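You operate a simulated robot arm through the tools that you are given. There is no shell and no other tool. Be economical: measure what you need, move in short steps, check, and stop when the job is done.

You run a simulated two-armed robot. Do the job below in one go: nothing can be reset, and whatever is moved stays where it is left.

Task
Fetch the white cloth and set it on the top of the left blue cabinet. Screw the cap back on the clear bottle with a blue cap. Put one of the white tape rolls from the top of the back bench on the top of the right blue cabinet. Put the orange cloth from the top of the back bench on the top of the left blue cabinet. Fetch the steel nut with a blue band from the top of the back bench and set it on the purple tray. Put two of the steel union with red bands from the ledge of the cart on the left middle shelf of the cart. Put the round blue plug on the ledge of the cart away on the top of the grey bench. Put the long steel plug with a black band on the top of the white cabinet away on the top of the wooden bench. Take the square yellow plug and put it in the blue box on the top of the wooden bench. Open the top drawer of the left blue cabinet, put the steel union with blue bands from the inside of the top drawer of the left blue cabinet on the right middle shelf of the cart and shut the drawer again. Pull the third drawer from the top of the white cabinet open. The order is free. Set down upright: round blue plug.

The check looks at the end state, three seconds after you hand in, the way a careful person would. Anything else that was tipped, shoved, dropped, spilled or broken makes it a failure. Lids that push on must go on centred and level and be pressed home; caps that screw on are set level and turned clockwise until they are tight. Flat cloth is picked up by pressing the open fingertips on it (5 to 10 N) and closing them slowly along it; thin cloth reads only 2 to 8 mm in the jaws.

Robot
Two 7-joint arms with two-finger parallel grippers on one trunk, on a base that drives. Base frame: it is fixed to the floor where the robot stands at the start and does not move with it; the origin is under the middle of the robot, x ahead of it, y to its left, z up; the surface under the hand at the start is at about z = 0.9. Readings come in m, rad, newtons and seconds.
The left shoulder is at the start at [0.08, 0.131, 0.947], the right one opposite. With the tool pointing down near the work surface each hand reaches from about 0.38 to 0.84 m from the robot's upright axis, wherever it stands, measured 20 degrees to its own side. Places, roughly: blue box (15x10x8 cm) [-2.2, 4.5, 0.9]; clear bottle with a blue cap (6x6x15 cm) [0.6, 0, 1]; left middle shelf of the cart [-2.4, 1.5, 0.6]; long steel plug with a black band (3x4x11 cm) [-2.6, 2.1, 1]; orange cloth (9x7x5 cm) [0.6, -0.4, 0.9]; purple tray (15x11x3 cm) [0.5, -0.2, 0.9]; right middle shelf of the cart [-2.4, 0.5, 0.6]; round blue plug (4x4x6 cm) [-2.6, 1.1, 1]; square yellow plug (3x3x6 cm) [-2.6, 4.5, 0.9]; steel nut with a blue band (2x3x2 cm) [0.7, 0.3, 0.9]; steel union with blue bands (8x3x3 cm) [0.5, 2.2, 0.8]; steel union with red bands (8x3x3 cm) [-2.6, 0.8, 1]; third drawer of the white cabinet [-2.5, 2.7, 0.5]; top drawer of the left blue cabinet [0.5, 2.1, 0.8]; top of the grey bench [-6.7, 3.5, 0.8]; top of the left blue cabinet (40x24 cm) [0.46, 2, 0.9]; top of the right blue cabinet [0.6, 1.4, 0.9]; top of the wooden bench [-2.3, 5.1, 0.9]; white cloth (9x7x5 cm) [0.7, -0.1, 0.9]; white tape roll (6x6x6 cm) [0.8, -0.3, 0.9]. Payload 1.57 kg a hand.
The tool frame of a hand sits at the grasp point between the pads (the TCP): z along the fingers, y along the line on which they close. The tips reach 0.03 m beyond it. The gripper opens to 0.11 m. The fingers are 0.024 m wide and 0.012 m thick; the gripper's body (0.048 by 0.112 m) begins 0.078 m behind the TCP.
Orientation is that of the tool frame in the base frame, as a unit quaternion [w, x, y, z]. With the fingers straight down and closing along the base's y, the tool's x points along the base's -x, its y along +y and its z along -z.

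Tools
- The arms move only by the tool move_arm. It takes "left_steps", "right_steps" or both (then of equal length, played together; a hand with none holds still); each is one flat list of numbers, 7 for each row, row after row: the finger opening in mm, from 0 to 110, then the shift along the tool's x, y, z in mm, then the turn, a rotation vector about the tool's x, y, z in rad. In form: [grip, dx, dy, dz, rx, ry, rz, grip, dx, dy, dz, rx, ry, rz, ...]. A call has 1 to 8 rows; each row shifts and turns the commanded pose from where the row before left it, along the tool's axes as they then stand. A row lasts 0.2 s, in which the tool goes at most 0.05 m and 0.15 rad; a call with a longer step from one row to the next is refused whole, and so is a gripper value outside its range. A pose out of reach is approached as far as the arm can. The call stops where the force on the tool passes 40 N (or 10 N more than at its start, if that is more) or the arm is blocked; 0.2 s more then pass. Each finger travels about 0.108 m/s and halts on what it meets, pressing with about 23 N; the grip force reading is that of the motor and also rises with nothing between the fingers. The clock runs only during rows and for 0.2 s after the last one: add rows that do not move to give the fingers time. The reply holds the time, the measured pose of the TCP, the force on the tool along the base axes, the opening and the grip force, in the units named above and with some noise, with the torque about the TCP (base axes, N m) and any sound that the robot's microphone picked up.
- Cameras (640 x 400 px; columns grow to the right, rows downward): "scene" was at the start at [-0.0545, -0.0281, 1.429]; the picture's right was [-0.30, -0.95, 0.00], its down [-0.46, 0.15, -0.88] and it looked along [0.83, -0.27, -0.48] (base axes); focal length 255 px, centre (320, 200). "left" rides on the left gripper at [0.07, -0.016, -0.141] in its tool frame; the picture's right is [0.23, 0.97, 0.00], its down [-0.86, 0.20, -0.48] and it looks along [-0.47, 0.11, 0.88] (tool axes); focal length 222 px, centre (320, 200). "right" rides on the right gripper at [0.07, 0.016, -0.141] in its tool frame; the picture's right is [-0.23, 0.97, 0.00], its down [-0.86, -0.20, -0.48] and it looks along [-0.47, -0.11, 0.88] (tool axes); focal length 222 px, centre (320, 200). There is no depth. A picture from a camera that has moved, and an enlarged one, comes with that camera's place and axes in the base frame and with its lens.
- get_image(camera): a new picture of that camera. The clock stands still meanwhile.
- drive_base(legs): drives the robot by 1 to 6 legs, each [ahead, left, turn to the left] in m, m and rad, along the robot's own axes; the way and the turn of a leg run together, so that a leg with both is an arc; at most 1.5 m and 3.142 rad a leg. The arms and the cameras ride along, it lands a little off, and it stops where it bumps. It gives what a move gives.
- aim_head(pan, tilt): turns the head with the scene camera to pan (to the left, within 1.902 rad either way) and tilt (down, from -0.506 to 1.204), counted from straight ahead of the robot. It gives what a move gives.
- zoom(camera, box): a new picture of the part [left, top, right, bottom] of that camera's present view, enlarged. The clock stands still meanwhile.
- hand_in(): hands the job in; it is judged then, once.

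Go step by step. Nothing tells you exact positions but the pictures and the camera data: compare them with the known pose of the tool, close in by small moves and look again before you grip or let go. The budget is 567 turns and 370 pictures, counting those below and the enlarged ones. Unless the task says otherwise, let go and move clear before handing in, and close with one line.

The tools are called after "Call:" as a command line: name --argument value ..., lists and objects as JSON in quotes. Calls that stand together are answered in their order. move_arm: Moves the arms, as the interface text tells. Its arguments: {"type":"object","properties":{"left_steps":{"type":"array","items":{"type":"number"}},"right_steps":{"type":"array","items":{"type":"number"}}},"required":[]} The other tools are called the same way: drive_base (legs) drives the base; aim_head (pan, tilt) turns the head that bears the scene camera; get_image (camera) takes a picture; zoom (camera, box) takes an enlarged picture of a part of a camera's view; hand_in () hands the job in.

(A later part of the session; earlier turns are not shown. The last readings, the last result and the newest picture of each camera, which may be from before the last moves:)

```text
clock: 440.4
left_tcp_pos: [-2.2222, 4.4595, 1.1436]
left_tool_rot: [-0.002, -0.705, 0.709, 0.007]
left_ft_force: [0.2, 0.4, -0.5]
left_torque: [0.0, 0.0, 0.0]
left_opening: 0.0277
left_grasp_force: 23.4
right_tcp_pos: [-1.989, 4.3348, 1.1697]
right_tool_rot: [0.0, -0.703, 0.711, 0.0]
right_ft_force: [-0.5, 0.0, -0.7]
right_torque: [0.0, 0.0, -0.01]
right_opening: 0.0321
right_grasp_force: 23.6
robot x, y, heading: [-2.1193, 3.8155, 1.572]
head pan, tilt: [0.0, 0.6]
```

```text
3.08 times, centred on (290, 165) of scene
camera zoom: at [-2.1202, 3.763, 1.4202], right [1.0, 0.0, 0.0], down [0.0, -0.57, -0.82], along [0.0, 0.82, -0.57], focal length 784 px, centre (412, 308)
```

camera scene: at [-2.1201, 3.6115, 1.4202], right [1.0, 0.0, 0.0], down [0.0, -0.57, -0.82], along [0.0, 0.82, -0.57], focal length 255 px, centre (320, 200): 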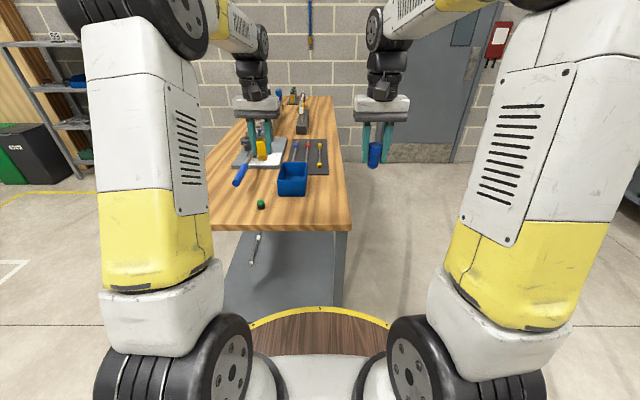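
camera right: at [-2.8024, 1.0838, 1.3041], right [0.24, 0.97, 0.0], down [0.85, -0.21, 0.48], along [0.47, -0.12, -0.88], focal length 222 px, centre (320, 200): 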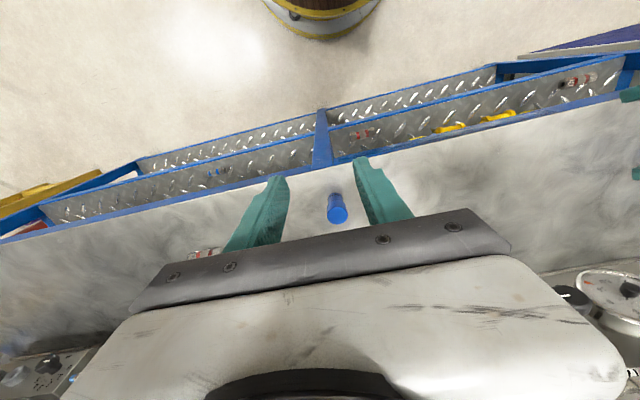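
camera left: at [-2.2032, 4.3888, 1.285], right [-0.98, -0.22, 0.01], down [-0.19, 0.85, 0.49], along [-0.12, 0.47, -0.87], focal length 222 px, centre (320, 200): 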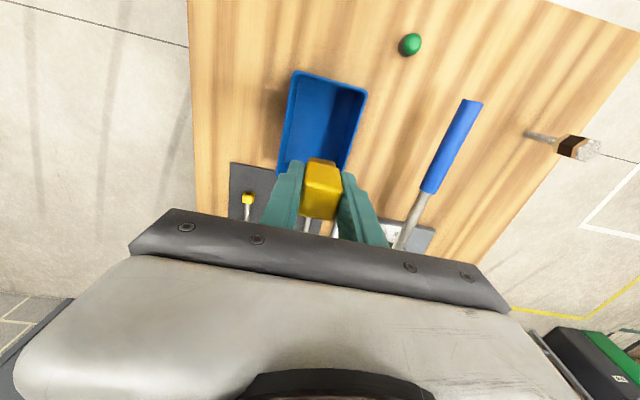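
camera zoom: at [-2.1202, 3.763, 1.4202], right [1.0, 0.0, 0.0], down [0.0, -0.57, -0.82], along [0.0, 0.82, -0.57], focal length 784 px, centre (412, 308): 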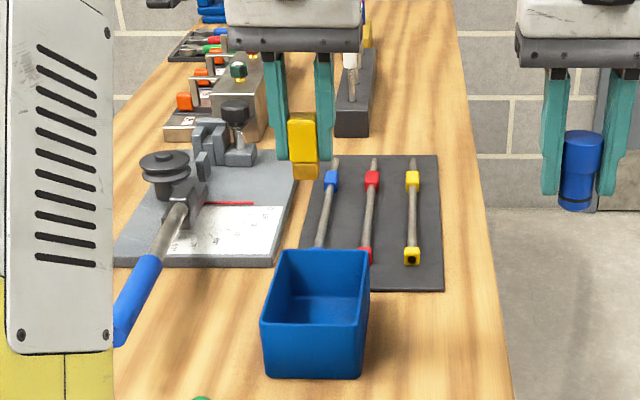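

Call:
move_arm --left_steps '[0, -5, 0, 30, 0, 0, 0, 0, 0, 0, 40, 0, 0, 0, 0, 0, 0, 40, 0, 0, 0, 0, 0, 0, 30, 0, 0, 0, 0, 0, 0, 0, 0, 0, 0]'

Call:
get_image --camera "left"

Call:
zoom --camera "scene" --box '[210, 100, 370, 230]'

```text
clock: 441.6
left_tcp_pos: [-2.2238, 4.4689, 1.0047]
left_tool_rot: [-0.002, -0.705, 0.709, 0.007]
left_ft_force: [-0.8, -0.3, -1.1]
left_torque: [-0.02, 0.0, -0.06]
left_opening: 0.0277
left_grasp_force: 22.8
right_tcp_pos: [-1.9891, 4.3342, 1.169]
right_tool_rot: [0.0, -0.703, 0.711, 0.001]
right_ft_force: [-0.8, -0.6, -1.1]
right_torque: [0.01, 0.0, -0.01]
right_opening: 0.0319
right_grasp_force: 22.9
robot x, y, heading: [-2.1184, 3.8158, 1.569]
head pan, tilt: [0.0, 0.6]
```

```text
169 pictures are left
camera left: at [-2.2046, 4.3971, 1.1458], right [-0.98, -0.22, 0.01], down [-0.19, 0.85, 0.49], along [-0.12, 0.47, -0.87], focal length 222 px, centre (320, 200)
```

left: 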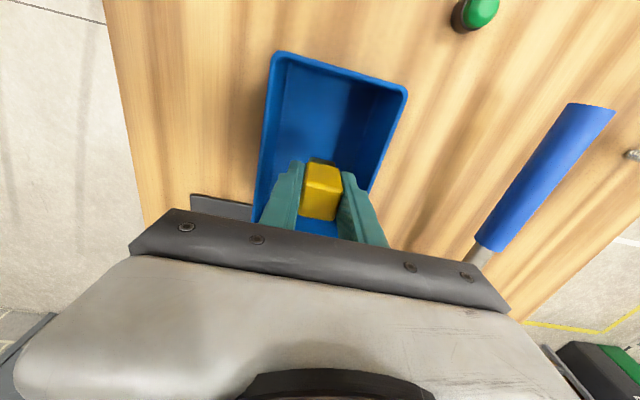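

```text
3.08 times, centred on (290, 165) of scene
camera zoom: at [-2.1202, 3.7631, 1.4202], right [1.0, 0.0, 0.0], down [0.0, -0.57, -0.82], along [0.0, 0.82, -0.57], focal length 784 px, centre (412, 308)
```

zoom: 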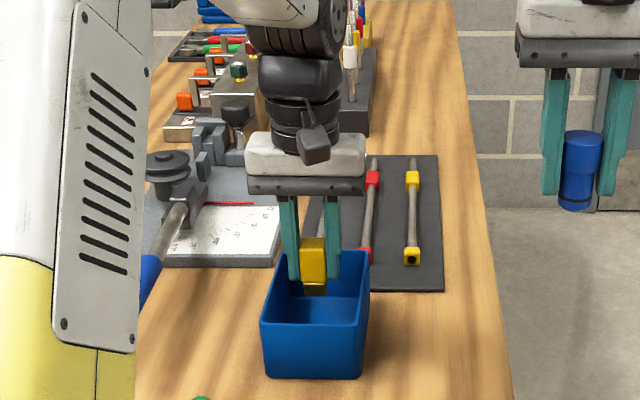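

Call:
move_arm --left_steps '[0, 8, -2, 18, 0, 0, 0, 0, 0, 0, 15, 0, 0, 0, 0, 0, 0, 4, 0, 0, 0, 34, 0, 0, 0, 0, 0, 0, 44, 0, 0, 0, 0, 0, 0, 44, 0, 0, 0, 0, 0, 0, 44, 0, 0, -15, 0, 0, 0, 44, 0, 0, -35, 0, 0, 0]'

Call:
move_arm --left_steps '[44, 0, 0, -40, 0, 0, 0, 44, 0, 0, -40, 0, 0, 0, 44, 0, 0, -40, 0, 0, 0]'

Call:
get_image --camera "left"

Call:
zoom --camera "scene" --box '[210, 100, 370, 230]'

```text
clock: 443.4
left_tcp_pos: [-2.2207, 4.4583, 1.0168]
left_tool_rot: [-0.002, -0.704, 0.71, 0.007]
left_ft_force: [0.4, 0.7, -0.3]
left_torque: [-0.01, 0.0, 0.0]
left_opening: 0.0439
left_grasp_force: 0.1
right_tcp_pos: [-1.9883, 4.3359, 1.1691]
right_tool_rot: [0.001, -0.702, 0.712, 0.001]
right_ft_force: [0.8, -0.3, -1.4]
right_torque: [-0.06, 0.0, 0.02]
right_opening: 0.0321
right_grasp_force: 23.3
robot x, y, heading: [-2.1217, 3.8189, 1.578]
head pan, tilt: [0.0, 0.6]
```

```text
clock: 444.2
left_tcp_pos: [-2.2191, 4.4568, 1.1373]
left_tool_rot: [-0.002, -0.705, 0.709, 0.006]
left_ft_force: [-0.1, 0.3, -0.7]
left_torque: [0.0, -0.03, 0.0]
left_opening: 0.0442
left_grasp_force: 0.0
right_tcp_pos: [-1.9884, 4.3355, 1.1684]
right_tool_rot: [0.001, -0.703, 0.711, 0.001]
right_ft_force: [-0.4, 0.9, -0.7]
right_torque: [-0.02, 0.01, 0.01]
right_opening: 0.0322
right_grasp_force: 23.0
robot x, y, heading: [-2.1212, 3.8162, 1.572]
head pan, tilt: [0.0, 0.6]
```

```text
167 pictures are left
camera left: at [-2.2006, 4.3858, 1.2782], right [-0.98, -0.22, 0.01], down [-0.19, 0.85, 0.49], along [-0.12, 0.47, -0.87], focal length 222 px, centre (320, 200)
```

left: 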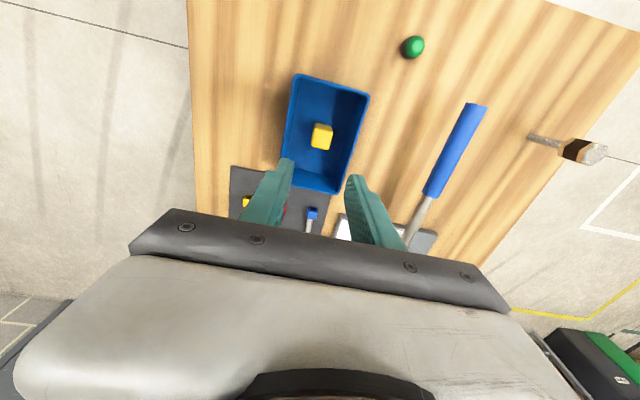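

```text
3.08 times, centred on (290, 165) of scene
camera zoom: at [-2.1202, 3.7632, 1.4202], right [1.0, 0.0, 0.0], down [0.0, -0.57, -0.82], along [0.0, 0.82, -0.57], focal length 784 px, centre (412, 308)
```

zoom: 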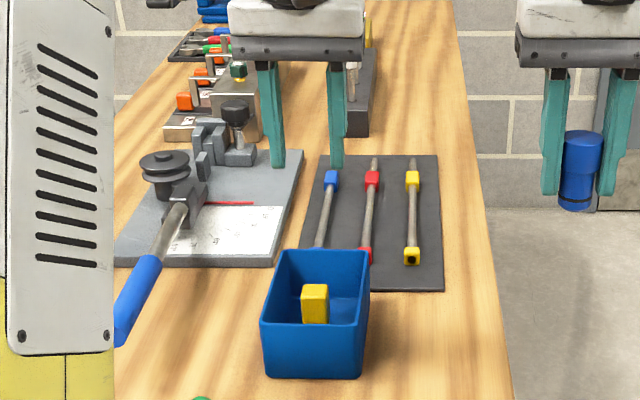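

The yellow plug is in the box. Next the white cabinet drawer: I back out of the corridor and drive in front of it.

Call:
drive_base --legs '[[-0.15, 0, 0], [0, 0, -1.571], [-1.4, 0, 0], [0, -1.15, 0]]'

Call:
aim_head --pan 0.1 --tilt 0.7

Call:
get_image --camera "scene"

```text
clock: 461.4
left_tcp_pos: [-2.8682, 2.5976, 1.1368]
left_tool_rot: [0.004, 0.016, 1.0, 0.006]
left_ft_force: [0.8, 0.1, 0.0]
left_torque: [0.01, 0.0, 0.0]
left_opening: 0.0441
left_grasp_force: 0.1
right_tcp_pos: [-2.9959, 2.3701, 1.1682]
right_tool_rot: [0.001, 0.019, 1.0, 0.0]
right_ft_force: [0.4, 0.1, -1.4]
right_torque: [0.0, 0.0, -0.01]
right_opening: 0.0318
right_grasp_force: 23.0
robot x, y, heading: [-3.5127, 2.5152, -0.027]
head pan, tilt: [0.0, 0.6]
```

```text
clock: 462.1
left_tcp_pos: [-2.8678, 2.5963, 1.1358]
left_tool_rot: [0.004, 0.016, 1.0, 0.005]
left_ft_force: [-0.1, -0.2, 0.2]
left_torque: [0.02, 0.01, 0.01]
left_opening: 0.0437
left_grasp_force: 0.1
right_tcp_pos: [-2.9957, 2.3702, 1.1689]
right_tool_rot: [0.001, 0.02, 1.0, -0.001]
right_ft_force: [0.7, -0.2, -1.3]
right_torque: [0.0, -0.03, 0.01]
right_opening: 0.0318
right_grasp_force: 22.8
robot x, y, heading: [-3.5092, 2.5149, -0.02]
head pan, tilt: [0.099, 0.7]
```

```text
165 pictures are left
camera scene: at [-3.5688, 2.5229, 1.4116], right [0.07, -1.0, 0.0], down [-0.64, -0.05, -0.77], along [0.76, 0.06, -0.64], focal length 255 px, centre (320, 200)
```

scene: 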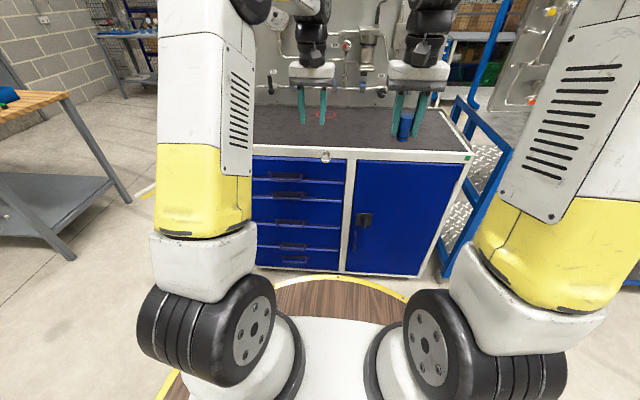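

Call:
zoom --camera "scene" --box '[245, 140, 375, 275]'

Call:
get_image --camera "left"

```text
2.96 times, centred on (310, 208) of scene
camera zoom: at [-3.5688, 2.5229, 1.4116], right [0.07, -1.0, 0.0], down [-0.64, -0.05, -0.77], along [0.76, 0.06, -0.64], focal length 755 px, centre (350, 178)
```

zoom: 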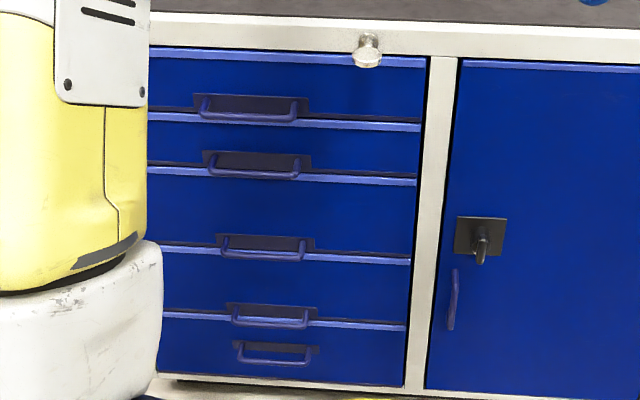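

```text
163 pictures are left
camera left: at [-2.9384, 2.5806, 1.2778], right [-0.19, 0.98, 0.01], down [0.86, 0.16, 0.49], along [0.48, 0.1, -0.87], focal length 222 px, centre (320, 200)
```

left: 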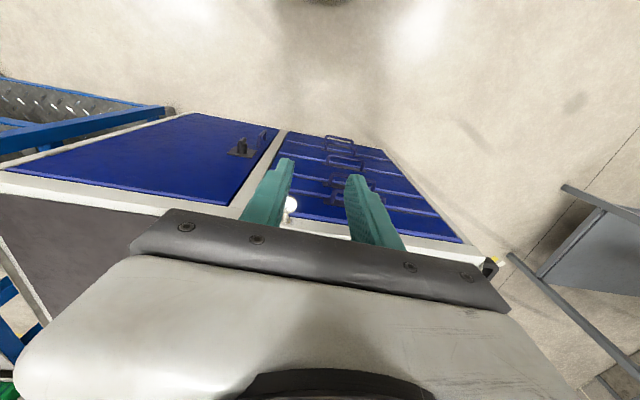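

Call:
zoom --camera "left" --box '[250, 100, 410, 225]'

Call:
zoom --camera "right" --box '[340, 80, 640, 267]'

```text
3.20 times, centred on (330, 162) of left
camera zoom: at [-2.9384, 2.5806, 1.2778], right [-0.19, 0.98, 0.01], down [0.86, 0.16, 0.49], along [0.48, 0.1, -0.87], focal length 711 px, centre (288, 320)
```

zoom: 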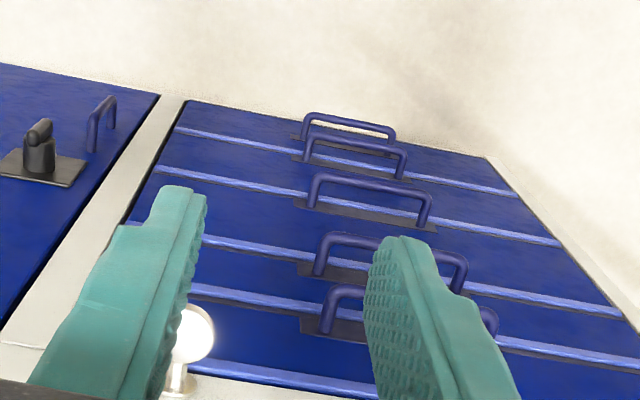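

```text
2.13 times, centred on (490, 174) of right
camera zoom: at [-3.0652, 2.3882, 1.3098], right [0.26, 0.96, 0.0], down [0.85, -0.23, 0.48], along [0.46, -0.13, -0.88], focal length 474 px, centre (-43, 256)
```

zoom: 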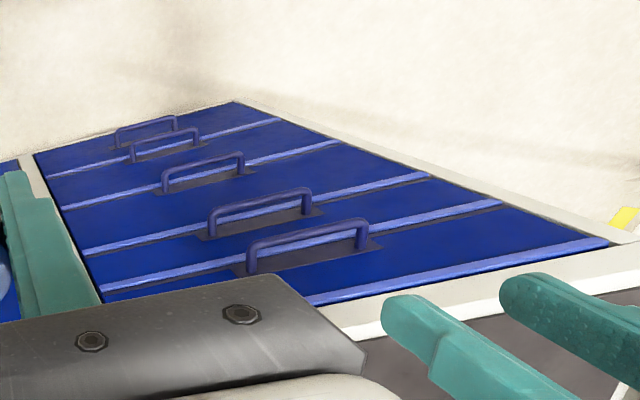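

The third drawer's handle bar is at about [−2.704, 2.736, 0.50]. I straighten the base and turn the left hand to the tilted bar-grip posture.

Call:
drive_base --legs '[[-0.05, 0.03, 0.02]]'

Call:
move_arm --left_steps '[50, 0, 0, 0, 0, 0, -0.145, 50, 0, 0, 0, 0, 0, -0.145, 50, 0, 0, 0, 0, 0, -0.145, 50, 0, 0, 0, 0, 0, -0.145, 50, 0, 0, 0, 0, 0, -0.145, 50, 0, 0, 0, 0, 0, -0.145, 50, 0, 0, 0, 0, 0, -0.145, 50, 0, 0, 0, 0, 0, -0.145]'

Call:
move_arm --left_steps '[50, 0, 0, 0, 0, 0, -0.145, 50, 0, 0, 0, 0, 0, -0.145, 50, 0, 0, 0, 0, 0, -0.14, 50, 0, 0, 0, 0.14, 0, 0, 50, 0, 0, 0, 0.14, 0, 0, 50, 0, 0, 0, 0.14, 0, 0, 50, 0, 0, 0, 0.14, 0, 0, 50, 0, 0, 0, 0.14, 0, 0]'

Call:
get_image --camera "left"

```text
clock: 463.1
left_tcp_pos: [-2.9203, 2.6412, 1.1358]
left_tool_rot: [0.003, 0.007, 1.0, 0.006]
left_ft_force: [-0.1, -0.7, 0.1]
left_torque: [-0.01, 0.01, -0.01]
left_opening: 0.0442
left_grasp_force: 0.1
right_tcp_pos: [-3.0435, 2.4096, 1.1687]
right_tool_rot: [0.001, 0.01, 1.0, 0.0]
right_ft_force: [0.0, -0.7, -0.5]
right_torque: [0.01, 0.01, -0.02]
right_opening: 0.0319
right_grasp_force: 22.8
robot x, y, heading: [-3.5613, 2.546, -0.008]
head pan, tilt: [0.099, 0.7]
```

```text
clock: 464.9
left_tcp_pos: [-2.9193, 2.6407, 1.1362]
left_tool_rot: [0.005, -0.544, 0.839, 0.004]
left_ft_force: [0.7, -0.2, -0.1]
left_torque: [0.01, 0.01, 0.01]
left_opening: 0.0504
left_grasp_force: 0.0
right_tcp_pos: [-3.0425, 2.4112, 1.1696]
right_tool_rot: [0.001, 0.01, 1.0, 0.0]
right_ft_force: [-0.5, 0.0, -1.2]
right_torque: [0.01, -0.01, 0.03]
right_opening: 0.0319
right_grasp_force: 23.3
robot x, y, heading: [-3.5595, 2.5476, -0.003]
head pan, tilt: [0.099, 0.7]
```

```text
clock: 466.7
left_tcp_pos: [-2.9211, 2.6397, 1.1357]
left_tool_rot: [-0.25, 0.664, -0.662, 0.241]
left_ft_force: [0.1, 0.3, 0.0]
left_torque: [0.01, 0.02, 0.0]
left_opening: 0.0501
left_grasp_force: 0.0
right_tcp_pos: [-3.0427, 2.4107, 1.1694]
right_tool_rot: [0.001, 0.01, 1.0, 0.0]
right_ft_force: [0.6, -0.1, -1.2]
right_torque: [0.02, 0.01, 0.03]
right_opening: 0.0318
right_grasp_force: 22.8
robot x, y, heading: [-3.5643, 2.5453, -0.0]
head pan, tilt: [0.099, 0.7]
```

```text
160 pictures are left
camera left: at [-2.9986, 2.5686, 1.2543], right [-0.74, -0.23, -0.64], down [-0.47, 0.85, 0.24], along [0.49, 0.48, -0.73], focal length 222 px, centre (320, 200)
```

left: 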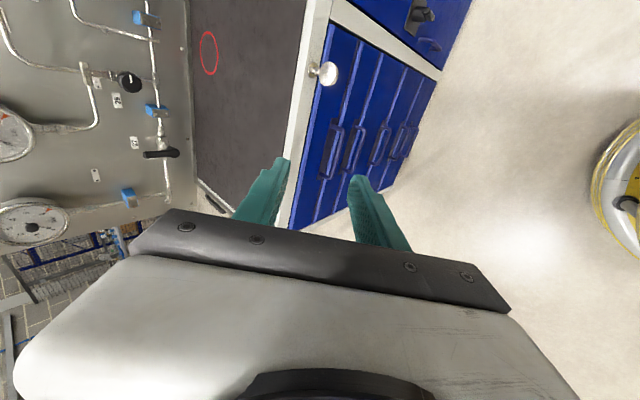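

Call:
move_arm --left_steps '[50, -12, 28, 33, 0, 0, 0, 50, -12, 28, 33, 0, 0, 0, 50, -12, 28, 33, 0, 0, 0, 50, -12, 28, 33, 0, 0, 0, 50, -12, 28, 33, 0, 0, 0, 50, -12, 28, 33, 0, 0, 0, 50, -12, 28, 33, 0, 0, 0, 50, -12, 28, 33, 0, 0, 0]'

Call:
get_image --camera "left"

Call:
get_image --camera "scene"

```text
clock: 468.5
left_tcp_pos: [-2.9194, 2.7415, 0.7909]
left_tool_rot: [0.251, -0.663, 0.663, -0.241]
left_ft_force: [0.2, -0.4, 0.5]
left_torque: [0.02, -0.01, 0.03]
left_opening: 0.05
left_grasp_force: 0.0
right_tcp_pos: [-3.0433, 2.4098, 1.1682]
right_tool_rot: [0.001, 0.01, 1.0, 0.0]
right_ft_force: [-0.5, -0.1, -1.4]
right_torque: [0.06, -0.04, 0.0]
right_opening: 0.0318
right_grasp_force: 22.8
robot x, y, heading: [-3.5607, 2.5439, -0.007]
head pan, tilt: [0.099, 0.7]
```

```text
159 pictures are left
camera left: at [-2.9974, 2.6694, 0.91], right [-0.74, -0.22, -0.64], down [-0.47, 0.85, 0.24], along [0.49, 0.48, -0.73], focal length 222 px, centre (320, 200)
```

left: 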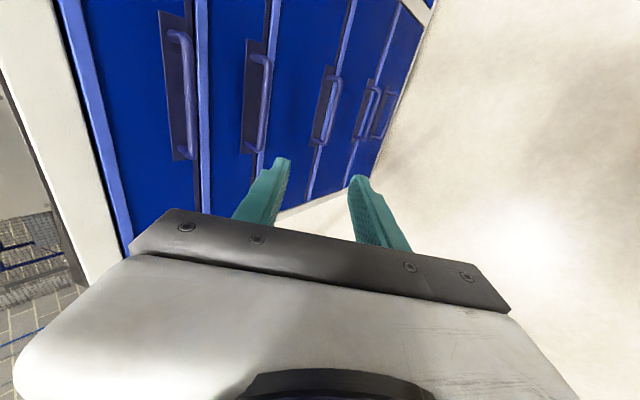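

```text
158 pictures are left
camera scene: at [-3.6193, 2.5521, 1.4116], right [0.1, -1.0, 0.0], down [-0.64, -0.06, -0.76], along [0.76, 0.07, -0.64], focal length 255 px, centre (320, 200)
```

scene: 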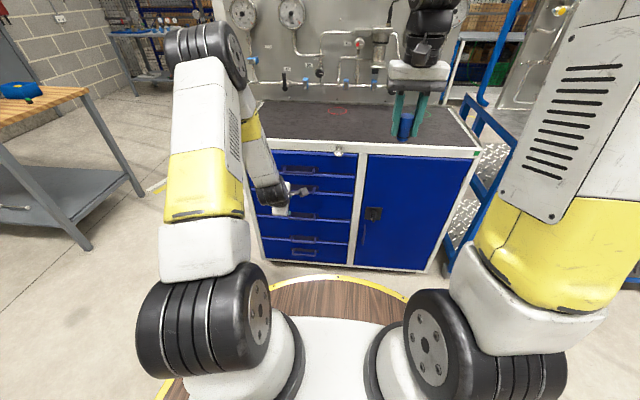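

The handles are clearly visible. I increase the tilt and move to the pre-grasp in front of the third handle.

Call:
move_arm --left_steps '[50, 0, 0, 0, 0.133, 0, 0, 50, 0, 0, 0, 0.133, 0, 0, 50, 0, 0, 0, 0.134, 0, 0, 50, 1, 38, 17, 0, 0, 0, 50, 1, 38, 25, 0, 0, 0, 50, 1, 38, 25, 0, 0, 0, 50, 1, 38, 25, 0, 0, 0]'

Call:
get_image --camera "left"

```text
clock: 470.1
left_tcp_pos: [-2.9052, 2.7406, 0.6145]
left_tool_rot: [0.376, -0.601, 0.602, -0.367]
left_ft_force: [-0.4, -0.5, -0.7]
left_torque: [-0.02, 0.0, 0.01]
left_opening: 0.0501
left_grasp_force: 0.1
right_tcp_pos: [-3.0416, 2.41, 1.1681]
right_tool_rot: [0.001, 0.01, 1.0, -0.001]
right_ft_force: [-1.0, -0.1, -0.4]
right_torque: [0.03, 0.01, -0.01]
right_opening: 0.0318
right_grasp_force: 22.9
robot x, y, heading: [-3.5637, 2.5477, -0.006]
head pan, tilt: [0.099, 0.7]
```

```text
157 pictures are left
camera left: at [-3.0235, 2.6681, 0.6925], right [-0.43, -0.22, -0.87], down [-0.52, 0.85, 0.05], along [0.73, 0.48, -0.48], focal length 222 px, centre (320, 200)
```

left: 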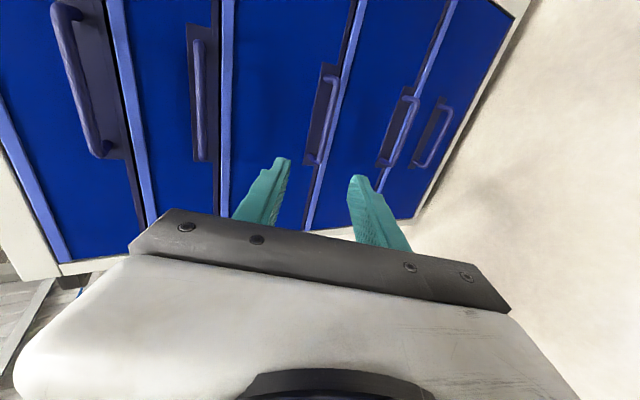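

Call:
move_arm --left_steps '[50, 1, 2, 30, 0, 0, 0, 50, 1, 2, 35, 0, 0, 0, 50, 1, 2, 35, 0, 0, 0, 50, 1, 2, 35, 0, 0, 0, 50, 0, 0, 0, 0, 0, 0]'

Call:
get_image --camera "left"

```text
clock: 471.3
left_tcp_pos: [-2.7874, 2.7373, 0.5462]
left_tool_rot: [0.376, -0.601, 0.602, -0.367]
left_ft_force: [-0.1, 1.1, 0.3]
left_torque: [0.0, -0.03, -0.02]
left_opening: 0.0503
left_grasp_force: 0.0
right_tcp_pos: [-3.0433, 2.4121, 1.1699]
right_tool_rot: [0.0, 0.01, 1.0, -0.001]
right_ft_force: [-0.1, 0.0, -0.9]
right_torque: [-0.03, 0.03, 0.0]
right_opening: 0.032
right_grasp_force: 22.9
robot x, y, heading: [-3.5585, 2.5419, -0.002]
head pan, tilt: [0.099, 0.7]
```

```text
156 pictures are left
camera left: at [-2.9063, 2.6656, 0.6254], right [-0.43, -0.22, -0.87], down [-0.52, 0.85, 0.05], along [0.73, 0.48, -0.48], focal length 222 px, centre (320, 200)
```

left: 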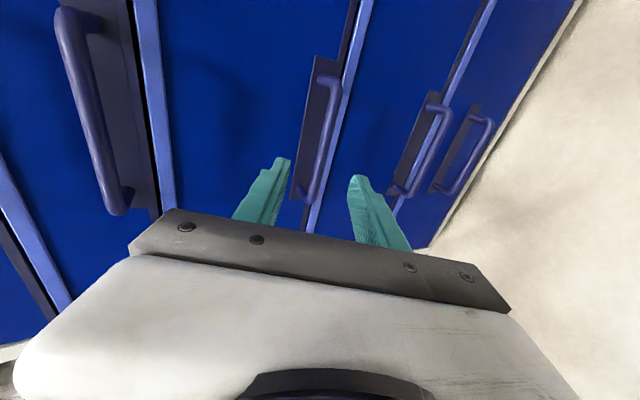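

Call:
move_arm --left_steps '[45, 0, 0, 30, 0, 0, 0, 45, 0, -1, 30, 0, 0, 0, 45, 0, 0, 15, 0, 0, 0, 45, 0, 0, 0, 0, 0, 0]'

Call:
zoom --camera "left" --box '[220, 60, 440, 230]'

```text
clock: 472.3
left_tcp_pos: [-2.7213, 2.7379, 0.5148]
left_tool_rot: [-0.376, 0.602, -0.601, 0.367]
left_ft_force: [0.0, -0.5, -0.1]
left_torque: [-0.04, -0.01, -0.06]
left_opening: 0.0452
left_grasp_force: 0.0
right_tcp_pos: [-3.043, 2.4111, 1.1694]
right_tool_rot: [0.0, 0.01, 1.0, -0.001]
right_ft_force: [0.1, 0.2, -0.1]
right_torque: [-0.01, 0.04, -0.02]
right_opening: 0.0317
right_grasp_force: 23.3
robot x, y, heading: [-3.5585, 2.5432, -0.006]
head pan, tilt: [0.099, 0.7]
```

```text
2.35 times, centred on (330, 145) of left
camera zoom: at [-2.8389, 2.6668, 0.5917], right [-0.43, -0.22, -0.87], down [-0.52, 0.85, 0.05], along [0.73, 0.48, -0.48], focal length 523 px, centre (296, 329)
```

zoom: 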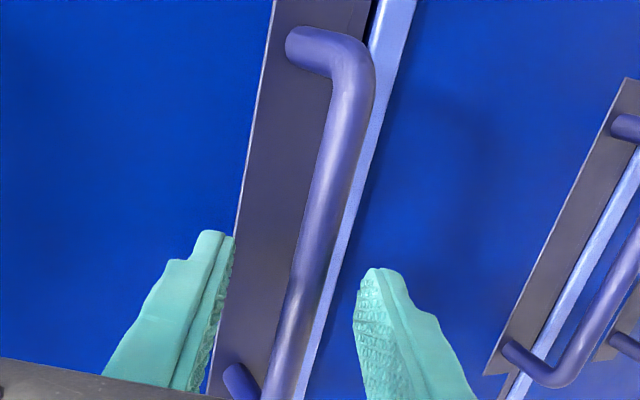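

Call:
move_arm --left_steps '[45, 0, 0, 10, 0, 0, 0, 45, 0, 0, 8, 0, 0, 0, 36, 0, 0, 0, 0, 0, 0, 28, 0, 0, 0, 0, 0, 0, 20, 0, 0, 0, 0, 0, 0, 12, 0, 0, 0, 0, 0, 0, 4, 0, 0, 0, 0, 0, 0, 0, 0, 0, 0, 0, 0, 0]'

Call:
zoom --camera "left" --box '[220, 60, 440, 230]'

```text
clock: 472.8
left_tcp_pos: [-2.71, 2.7378, 0.5068]
left_tool_rot: [0.376, -0.602, 0.602, -0.367]
left_ft_force: [-5.7, -2.1, 3.2]
left_torque: [0.01, -0.19, -0.11]
left_opening: 0.0449
left_grasp_force: 0.1
right_tcp_pos: [-3.0434, 2.4116, 1.1687]
right_tool_rot: [0.0, 0.01, 1.0, 0.0]
right_ft_force: [0.3, 0.6, -1.5]
right_torque: [0.01, -0.02, 0.03]
right_opening: 0.032
right_grasp_force: 22.7
robot x, y, heading: [-3.5616, 2.5402, -0.009]
head pan, tilt: [0.099, 0.7]
stopped in row 2 (left hand): the force on the tool passed its limit at 45 N (the readings are from after the stop); the commanded pose is now the measured one
```

```text
2.35 times, centred on (330, 145) of left
camera zoom: at [-2.8286, 2.6664, 0.5848], right [-0.43, -0.22, -0.87], down [-0.52, 0.85, 0.05], along [0.73, 0.48, -0.48], focal length 523 px, centre (296, 329)
```

zoom: 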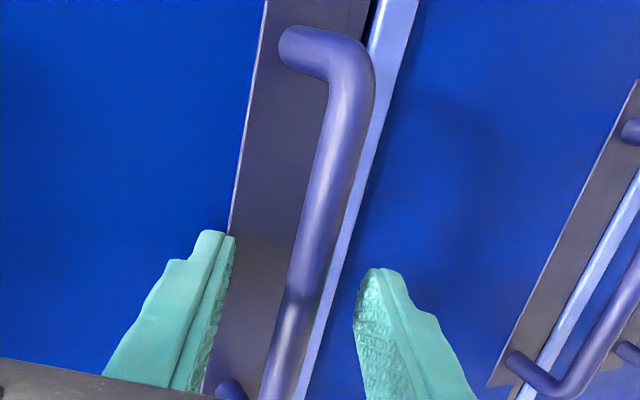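

The tips met the drawer face, so the bar is within the jaws. I back off 5 mm and close.

Call:
move_arm --left_steps '[45, 0, 0, -5, 0, 0, 0, 36, 0, 0, 0, 0, 0, 0, 28, 0, 0, 0, 0, 0, 0, 20, 0, 0, 0, 0, 0, 0, 12, 0, 0, 0, 0, 0, 0, 4, 0, 0, 0, 0, 0, 0, 0, 0, 0, 0, 0, 0, 0]'

Call:
zoom --camera "left" --box '[220, 60, 440, 230]'

```text
clock: 474.4
left_tcp_pos: [-2.7161, 2.7382, 0.5076]
left_tool_rot: [-0.376, 0.602, -0.602, 0.367]
left_ft_force: [-1.6, 0.1, -5.5]
left_torque: [-0.46, 0.05, 0.39]
left_opening: 0.0117
left_grasp_force: 29.2
right_tcp_pos: [-3.0435, 2.4108, 1.169]
right_tool_rot: [0.001, 0.009, 1.0, 0.0]
right_ft_force: [-0.7, 0.4, -1.0]
right_torque: [0.0, 0.0, 0.02]
right_opening: 0.0318
right_grasp_force: 23.0
robot x, y, heading: [-3.5613, 2.5452, -0.003]
head pan, tilt: [0.099, 0.7]
```

```text
2.35 times, centred on (330, 145) of left
camera zoom: at [-2.8331, 2.6671, 0.5863], right [-0.43, -0.22, -0.87], down [-0.52, 0.85, 0.05], along [0.73, 0.48, -0.49], focal length 523 px, centre (296, 329)
```

zoom: 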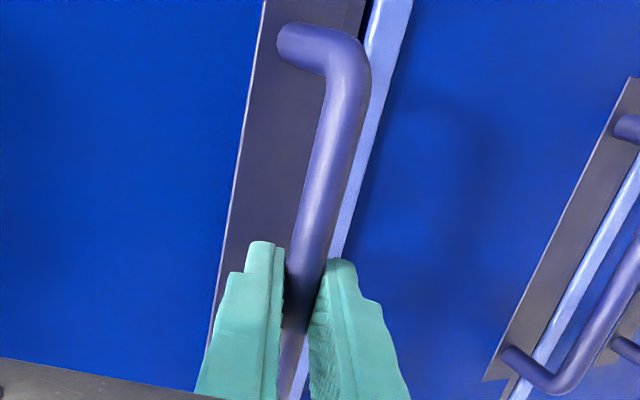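

The third drawer's bar is gripped. I pull gently with the arm first.

Call:
move_arm --left_steps '[0, 0, 2, -4.5, 0, 0, 0, 0, 0, 4.4, -9, 0, 0, 0, 0, 0, 6.5, -13.5, 0, 0, 0, 0, 0, 6.5, -13.5, 0, 0, 0, 0, 0, 0, 0, 0, 0, 0]'

Call:
get_image --camera "left"

```text
clock: 475.6
left_tcp_pos: [-2.7591, 2.7385, 0.5085]
left_tool_rot: [0.377, -0.602, 0.602, -0.366]
left_ft_force: [-0.8, 9.2, -11.8]
left_torque: [-0.37, 0.13, 0.57]
left_opening: 0.0116
left_grasp_force: 29.1
right_tcp_pos: [-3.0419, 2.4118, 1.168]
right_tool_rot: [0.001, 0.009, 1.0, -0.001]
right_ft_force: [0.1, 0.6, -0.4]
right_torque: [0.01, -0.02, -0.04]
right_opening: 0.032
right_grasp_force: 22.6
robot x, y, heading: [-3.5621, 2.5466, -0.008]
head pan, tilt: [0.099, 0.7]
```

```text
152 pictures are left
camera left: at [-2.8778, 2.6669, 0.5862], right [-0.43, -0.22, -0.87], down [-0.52, 0.85, 0.05], along [0.73, 0.48, -0.48], focal length 222 px, centre (320, 200)
```

left: 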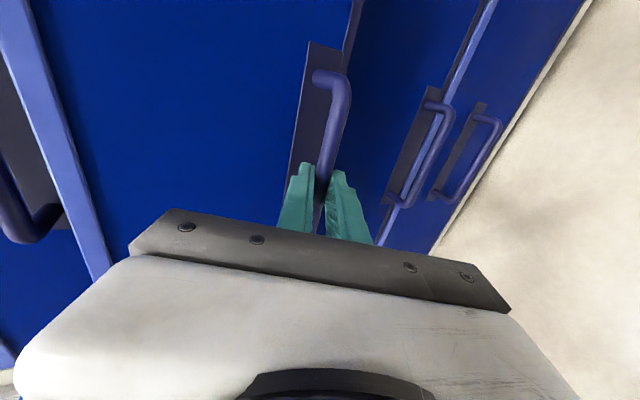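

The drawer slides. I drive back 0.22 m to open it.

Call:
drive_base --legs '[[-0.22, 0, 0.005]]'

Call:
get_image --camera "scene"

```text
clock: 477.3
left_tcp_pos: [-2.9799, 2.7394, 0.5082]
left_tool_rot: [-0.377, 0.602, -0.602, 0.365]
left_ft_force: [-1.1, 3.1, -9.3]
left_torque: [-0.55, 0.1, 0.09]
left_opening: 0.0118
left_grasp_force: 29.6
right_tcp_pos: [-3.2619, 2.4135, 1.1682]
right_tool_rot: [0.001, 0.008, 1.0, 0.001]
right_ft_force: [-0.2, -0.1, -0.3]
right_torque: [-0.03, 0.01, -0.01]
right_opening: 0.032
right_grasp_force: 22.4
robot x, y, heading: [-3.7835, 2.5467, -0.002]
head pan, tilt: [0.099, 0.7]
```

```text
151 pictures are left
camera scene: at [-3.8383, 2.5531, 1.4116], right [0.1, -1.0, 0.0], down [-0.64, -0.06, -0.76], along [0.76, 0.07, -0.64], focal length 255 px, centre (320, 200)
```

scene: 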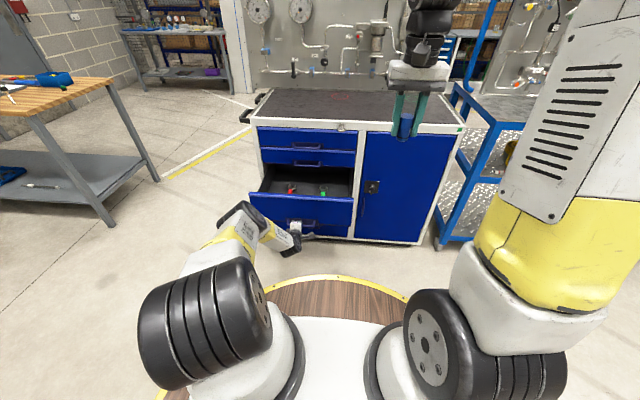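

The third drawer is open about 0.26 m with its contents still in place. I pull a little more, then release.

Call:
drive_base --legs '[[-0.06, 0, 0]]'

Call:
move_arm --left_steps '[30, 0, 0, 0, 0, 0, 0, 45, 0, 0, 0, 0, 0, 0, 45, 0, 0, -20, 0, 0, 0, 45, 0, 0, -35, 0, 0, 0, 45, 0, 0, -40, 0, 0, 0]'

Call:
get_image --camera "scene"

```text
clock: 478.2
left_tcp_pos: [-3.0397, 2.7394, 0.5087]
left_tool_rot: [-0.376, 0.602, -0.601, 0.367]
left_ft_force: [-1.1, -4.7, -0.2]
left_torque: [-0.42, -0.02, 0.3]
left_opening: 0.0117
left_grasp_force: 29.1
right_tcp_pos: [-3.3225, 2.4127, 1.1676]
right_tool_rot: [0.001, 0.008, 1.0, 0.001]
right_ft_force: [-0.7, -0.8, -0.9]
right_torque: [0.0, -0.04, 0.02]
right_opening: 0.0314
right_grasp_force: 23.0
robot x, y, heading: [-3.839, 2.5443, 0.001]
head pan, tilt: [0.099, 0.7]
```

```text
clock: 479.4
left_tcp_pos: [-3.1261, 2.7382, 0.5502]
left_tool_rot: [-0.377, 0.602, -0.601, 0.366]
left_ft_force: [-0.4, -0.2, -0.1]
left_torque: [-0.02, 0.02, -0.02]
left_opening: 0.045
left_grasp_force: 0.0
right_tcp_pos: [-3.3208, 2.4136, 1.1686]
right_tool_rot: [0.0, 0.008, 1.0, 0.0]
right_ft_force: [-0.4, 0.1, -1.1]
right_torque: [0.0, 0.02, 0.01]
right_opening: 0.0319
right_grasp_force: 22.7
robot x, y, heading: [-3.8369, 2.5426, -0.001]
head pan, tilt: [0.099, 0.7]
```

```text
150 pictures are left
camera scene: at [-3.8982, 2.5529, 1.4116], right [0.1, -1.0, 0.0], down [-0.64, -0.06, -0.76], along [0.76, 0.08, -0.64], focal length 255 px, centre (320, 200)
```

scene: 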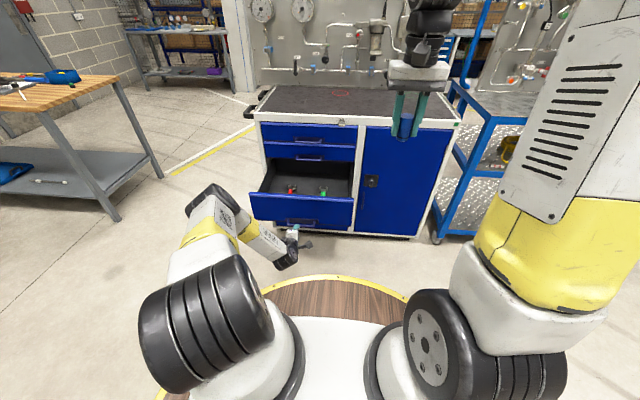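

Call:
drive_base --legs '[[-0.1, 0, 0]]'

Call:
move_arm --left_steps '[45, 0, -38, -18, 0, 0, 0, 45, 0, -40, -19, 0, 0, 0, 45, 0, -40, -19, 0, 0, 0, 45, 0, -40, -19, 0, 0, 0, 45, 0, -40, -19, 0, 0, 0, 45, 0, -40, -19, 0, 0, 0, 45, 0, -40, -19, 0, 0, 0, 45, 0, -40, -19, 0, 0, 0]'

Call:
move_arm --left_steps '[45, 0, -40, -19, 0, 0, 0, 45, 0, -40, -19, 0, 0, 0, 45, 0, -40, -19, 0, 0, 0, 45, 0, 0, 0, -0.14, 0, 0, 45, 0, 0, 0, -0.14, 0, 0, 45, 0, 0, 0, -0.14, 0, 0, 45, 0, 0, 0, -0.14, 0, 0, 45, 0, 0, 0, -0.14, 0, 0]'

Call:
drive_base --legs '[[0, 0, 3.14]]'

Call:
aim_head --pan 0.0 --tilt 0.3

Call:
get_image --camera "scene"

```text
clock: 480.6
left_tcp_pos: [-3.2264, 2.7381, 0.5497]
left_tool_rot: [-0.377, 0.602, -0.601, 0.367]
left_ft_force: [-0.8, 0.2, 1.0]
left_torque: [0.02, 0.04, 0.01]
left_opening: 0.0452
left_grasp_force: 0.0
right_tcp_pos: [-3.4225, 2.4131, 1.1686]
right_tool_rot: [0.001, 0.008, 1.0, 0.0]
right_ft_force: [1.4, 0.3, -0.1]
right_torque: [-0.01, 0.0, 0.03]
right_opening: 0.0318
right_grasp_force: 23.2
robot x, y, heading: [-3.9407, 2.5451, -0.004]
head pan, tilt: [0.099, 0.7]
```

```text
clock: 482.4
left_tcp_pos: [-3.2207, 2.7345, 0.9024]
left_tool_rot: [-0.376, 0.603, -0.601, 0.367]
left_ft_force: [-0.7, -0.1, 0.0]
left_torque: [0.01, -0.05, -0.02]
left_opening: 0.0449
left_grasp_force: 0.0
right_tcp_pos: [-3.4222, 2.4132, 1.1688]
right_tool_rot: [0.001, 0.008, 1.0, 0.0]
right_ft_force: [-0.8, -0.1, -1.0]
right_torque: [-0.05, -0.02, 0.0]
right_opening: 0.0319
right_grasp_force: 22.7
robot x, y, heading: [-3.9421, 2.5439, 0.002]
head pan, tilt: [0.099, 0.7]
```

```text
clock: 484.2
left_tcp_pos: [-3.2209, 2.7356, 1.0112]
left_tool_rot: [-0.147, 0.695, -0.69, 0.138]
left_ft_force: [-0.3, 0.7, -0.1]
left_torque: [-0.08, -0.02, -0.04]
left_opening: 0.0453
left_grasp_force: 0.1
left hand out of reach, approached as far as the arm can: row 6
right_tcp_pos: [-3.4225, 2.4128, 1.168]
right_tool_rot: [0.001, 0.008, 1.0, 0.001]
right_ft_force: [-0.1, 0.3, -0.2]
right_torque: [-0.06, 0.0, 0.01]
right_opening: 0.0317
right_grasp_force: 22.7
robot x, y, heading: [-3.9402, 2.5459, -0.001]
head pan, tilt: [0.099, 0.7]
```

```text
clock: 491.9
left_tcp_pos: [-4.6645, 2.355, 1.0097]
left_tool_rot: [-0.139, 0.691, 0.694, -0.146]
left_ft_force: [-0.2, -0.3, 0.1]
left_torque: [-0.01, 0.01, 0.0]
left_opening: 0.045
left_grasp_force: 0.0
right_tcp_pos: [-4.462, 2.6774, 1.1687]
right_tool_rot: [0.0, 1.0, -0.008, -0.002]
right_ft_force: [0.0, 0.2, -0.8]
right_torque: [0.02, -0.01, 0.0]
right_opening: 0.032
right_grasp_force: 22.8
robot x, y, heading: [-3.9404, 2.5466, 3.142]
head pan, tilt: [0.099, 0.7]
```

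```text
clock: 492.8
left_tcp_pos: [-4.6649, 2.3553, 1.0106]
left_tool_rot: [-0.14, 0.69, 0.694, -0.148]
left_ft_force: [0.0, -0.2, 0.2]
left_torque: [-0.02, -0.02, -0.03]
left_opening: 0.0448
left_grasp_force: 0.1
right_tcp_pos: [-4.4639, 2.6771, 1.1687]
right_tool_rot: [0.0, 1.0, -0.008, -0.001]
right_ft_force: [-0.2, 0.8, -0.5]
right_torque: [-0.01, -0.01, 0.0]
right_opening: 0.032
right_grasp_force: 22.8
robot x, y, heading: [-3.9421, 2.5431, 3.142]
head pan, tilt: [0.0, 0.3]
```

```text
149 pictures are left
camera scene: at [-3.8975, 2.5444, 1.4477], right [0.0, 1.0, 0.0], down [0.3, 0.0, -0.95], along [-0.95, 0.0, -0.3], focal length 255 px, centre (320, 200)
```

scene: 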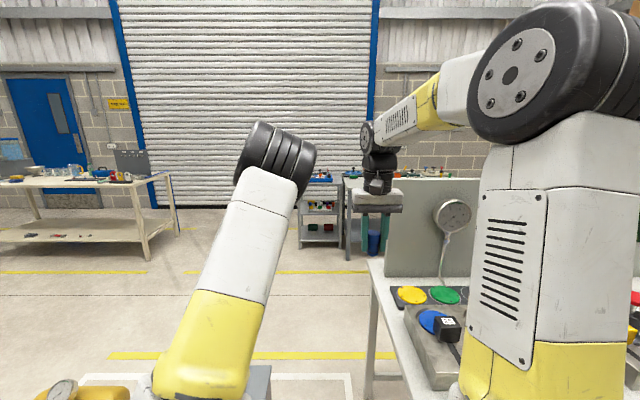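

The way to the grey bench is pinched between a table and floor objects, so I take the wider lane at y≈0.6 and check on the way.

Call:
drive_base --legs '[[0, 1.0, 0], [0, 0.95, 0]]'

Call:
get_image --camera "scene"

```text
clock: 502.6
left_tcp_pos: [-4.6556, 0.375, 1.0117]
left_tool_rot: [-0.138, 0.686, 0.698, -0.148]
left_ft_force: [-0.7, 0.8, 0.3]
left_torque: [-0.01, 0.01, -0.02]
left_opening: 0.045
left_grasp_force: 0.0
right_tcp_pos: [-4.4567, 0.6993, 1.1689]
right_tool_rot: [0.0, 1.0, -0.003, -0.002]
right_ft_force: [-0.1, 0.3, -0.9]
right_torque: [0.0, 0.02, 0.03]
right_opening: 0.0321
right_grasp_force: 22.8
robot x, y, heading: [-3.9336, 0.5755, -3.13]
head pan, tilt: [0.0, 0.3]
```

```text
148 pictures are left
camera scene: at [-3.8903, 0.5735, 1.4477], right [-0.01, 1.0, 0.0], down [0.3, 0.0, -0.96], along [-0.96, -0.01, -0.3], focal length 255 px, centre (320, 200)
```

scene: 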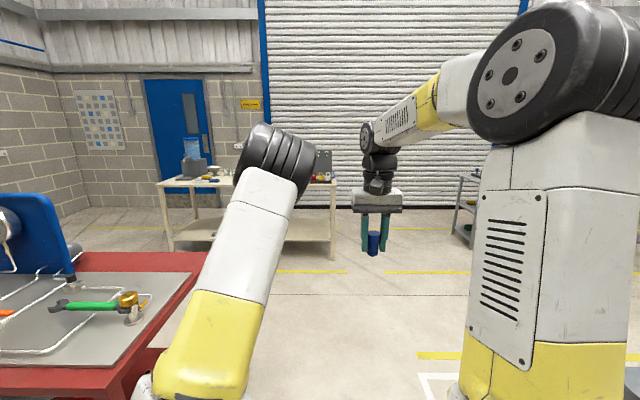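

Call:
drive_base --legs '[[0, -0.1, -0.01], [1.0, 0, 0], [0.75, 0, 0]]'

Call:
aim_head --pan -0.8 --tilt 0.3

Call:
get_image --camera "scene"

```text
clock: 512.3
left_tcp_pos: [-6.4189, 0.5027, 1.011]
left_tool_rot: [-0.139, 0.695, 0.69, -0.147]
left_ft_force: [0.4, 0.2, 0.6]
left_torque: [0.02, 0.0, 0.01]
left_opening: 0.045
left_grasp_force: 0.1
right_tcp_pos: [-6.2142, 0.8235, 1.1684]
right_tool_rot: [0.0, 1.0, -0.014, -0.001]
right_ft_force: [-0.6, 0.2, -0.8]
right_torque: [-0.01, 0.01, 0.02]
right_opening: 0.032
right_grasp_force: 23.3
robot x, y, heading: [-5.697, 0.6858, 3.13]
head pan, tilt: [0.0, 0.3]
```

```text
clock: 513.4
left_tcp_pos: [-6.4187, 0.5017, 1.0117]
left_tool_rot: [-0.14, 0.695, 0.69, -0.146]
left_ft_force: [0.8, 0.1, 0.5]
left_torque: [-0.04, 0.0, -0.03]
left_opening: 0.0449
left_grasp_force: 0.0
right_tcp_pos: [-6.214, 0.8223, 1.169]
right_tool_rot: [0.0, 1.0, -0.014, -0.001]
right_ft_force: [-0.3, -0.4, -0.1]
right_torque: [0.01, -0.05, 0.01]
right_opening: 0.032
right_grasp_force: 23.6
robot x, y, heading: [-5.6923, 0.6875, 3.13]
head pan, tilt: [-0.799, 0.3]
```

```text
147 pictures are left
camera scene: at [-5.6209, 0.7497, 1.4477], right [0.73, 0.69, 0.0], down [0.2, -0.21, -0.96], along [-0.66, 0.69, -0.3], focal length 255 px, centre (320, 200)
```

scene: 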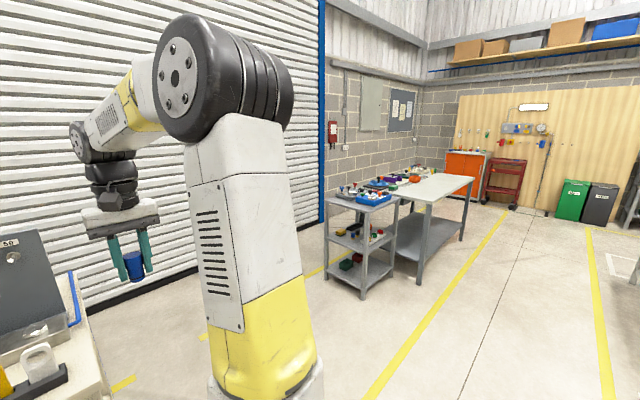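

The long grey bench spans about x −6.9…−6.3, y 2.6…4.1. I raise the left hand and strafe to it.

Call:
move_arm --left_steps '[45, 0, -18, -40, 0, 0, 0, 45, 0, -18, -40, 0, 0, 0, 45, 0, -18, -40, 0, 0, 0]'

Call:
drive_base --legs '[[0.1, -1.25, 0.01], [0, -1.25, 0]]'

Call:
aim_head --pan 0.0 --tilt 0.6

Call:
get_image --camera "scene"

Call:
get_image --camera "right"

```text
clock: 514.2
left_tcp_pos: [-6.4226, 0.5039, 1.1416]
left_tool_rot: [-0.14, 0.693, 0.692, -0.146]
left_ft_force: [-0.6, -0.4, -0.2]
left_torque: [-0.01, 0.0, 0.0]
left_opening: 0.0452
left_grasp_force: 0.0
right_tcp_pos: [-6.2129, 0.8228, 1.1685]
right_tool_rot: [0.0, 1.0, -0.014, 0.0]
right_ft_force: [-0.3, -0.2, -1.1]
right_torque: [0.0, -0.01, -0.01]
right_opening: 0.0319
right_grasp_force: 22.3
robot x, y, heading: [-5.695, 0.6864, 3.128]
head pan, tilt: [-0.799, 0.3]
```

```text
clock: 526.5
left_tcp_pos: [-6.5649, 2.9795, 1.1397]
left_tool_rot: [-0.135, 0.676, 0.708, -0.15]
left_ft_force: [-0.4, -1.1, 0.2]
left_torque: [0.01, -0.01, -0.02]
left_opening: 0.0448
left_grasp_force: 0.0
right_tcp_pos: [-6.3735, 3.3084, 1.168]
right_tool_rot: [0.0, 1.0, 0.013, -0.001]
right_ft_force: [0.4, 0.4, 0.1]
right_torque: [-0.01, 0.01, -0.01]
right_opening: 0.032
right_grasp_force: 22.9
robot x, y, heading: [-5.8499, 3.1973, -3.103]
head pan, tilt: [-0.799, 0.3]
```

```text
clock: 527.6
left_tcp_pos: [-6.5653, 2.9787, 1.1405]
left_tool_rot: [-0.135, 0.677, 0.708, -0.148]
left_ft_force: [-0.5, -0.2, 0.7]
left_torque: [0.01, -0.01, -0.01]
left_opening: 0.045
left_grasp_force: 0.0
right_tcp_pos: [-6.3738, 3.308, 1.1682]
right_tool_rot: [0.0, 1.0, 0.013, -0.001]
right_ft_force: [0.0, 0.0, 0.0]
right_torque: [0.01, -0.05, -0.01]
right_opening: 0.032
right_grasp_force: 22.6
robot x, y, heading: [-5.8524, 3.1972, -3.107]
head pan, tilt: [0.0, 0.6]
```

```text
146 pictures are left
camera scene: at [-5.7991, 3.1995, 1.4203], right [-0.04, 1.0, 0.0], down [0.56, 0.02, -0.83], along [-0.82, -0.03, -0.56], focal length 255 px, centre (320, 200)
```

scene: 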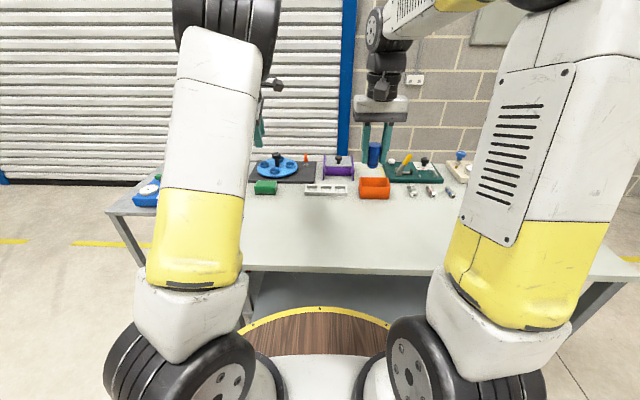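

```text
145 pictures are left
camera right: at [-6.304, 3.2936, 1.3096], right [-0.2, -0.98, 0.0], down [-0.86, 0.18, 0.48], along [-0.47, 0.1, -0.88], focal length 222 px, centre (320, 200)
```

right: 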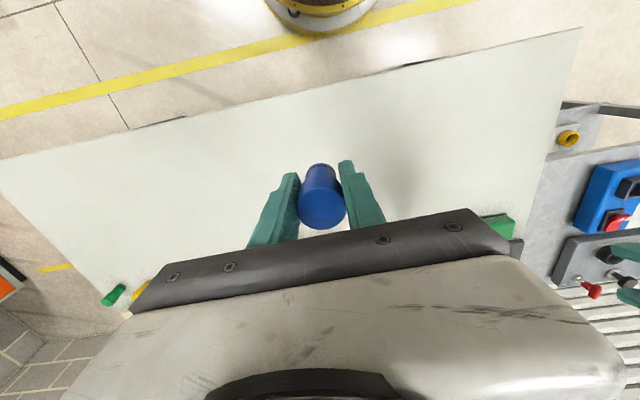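

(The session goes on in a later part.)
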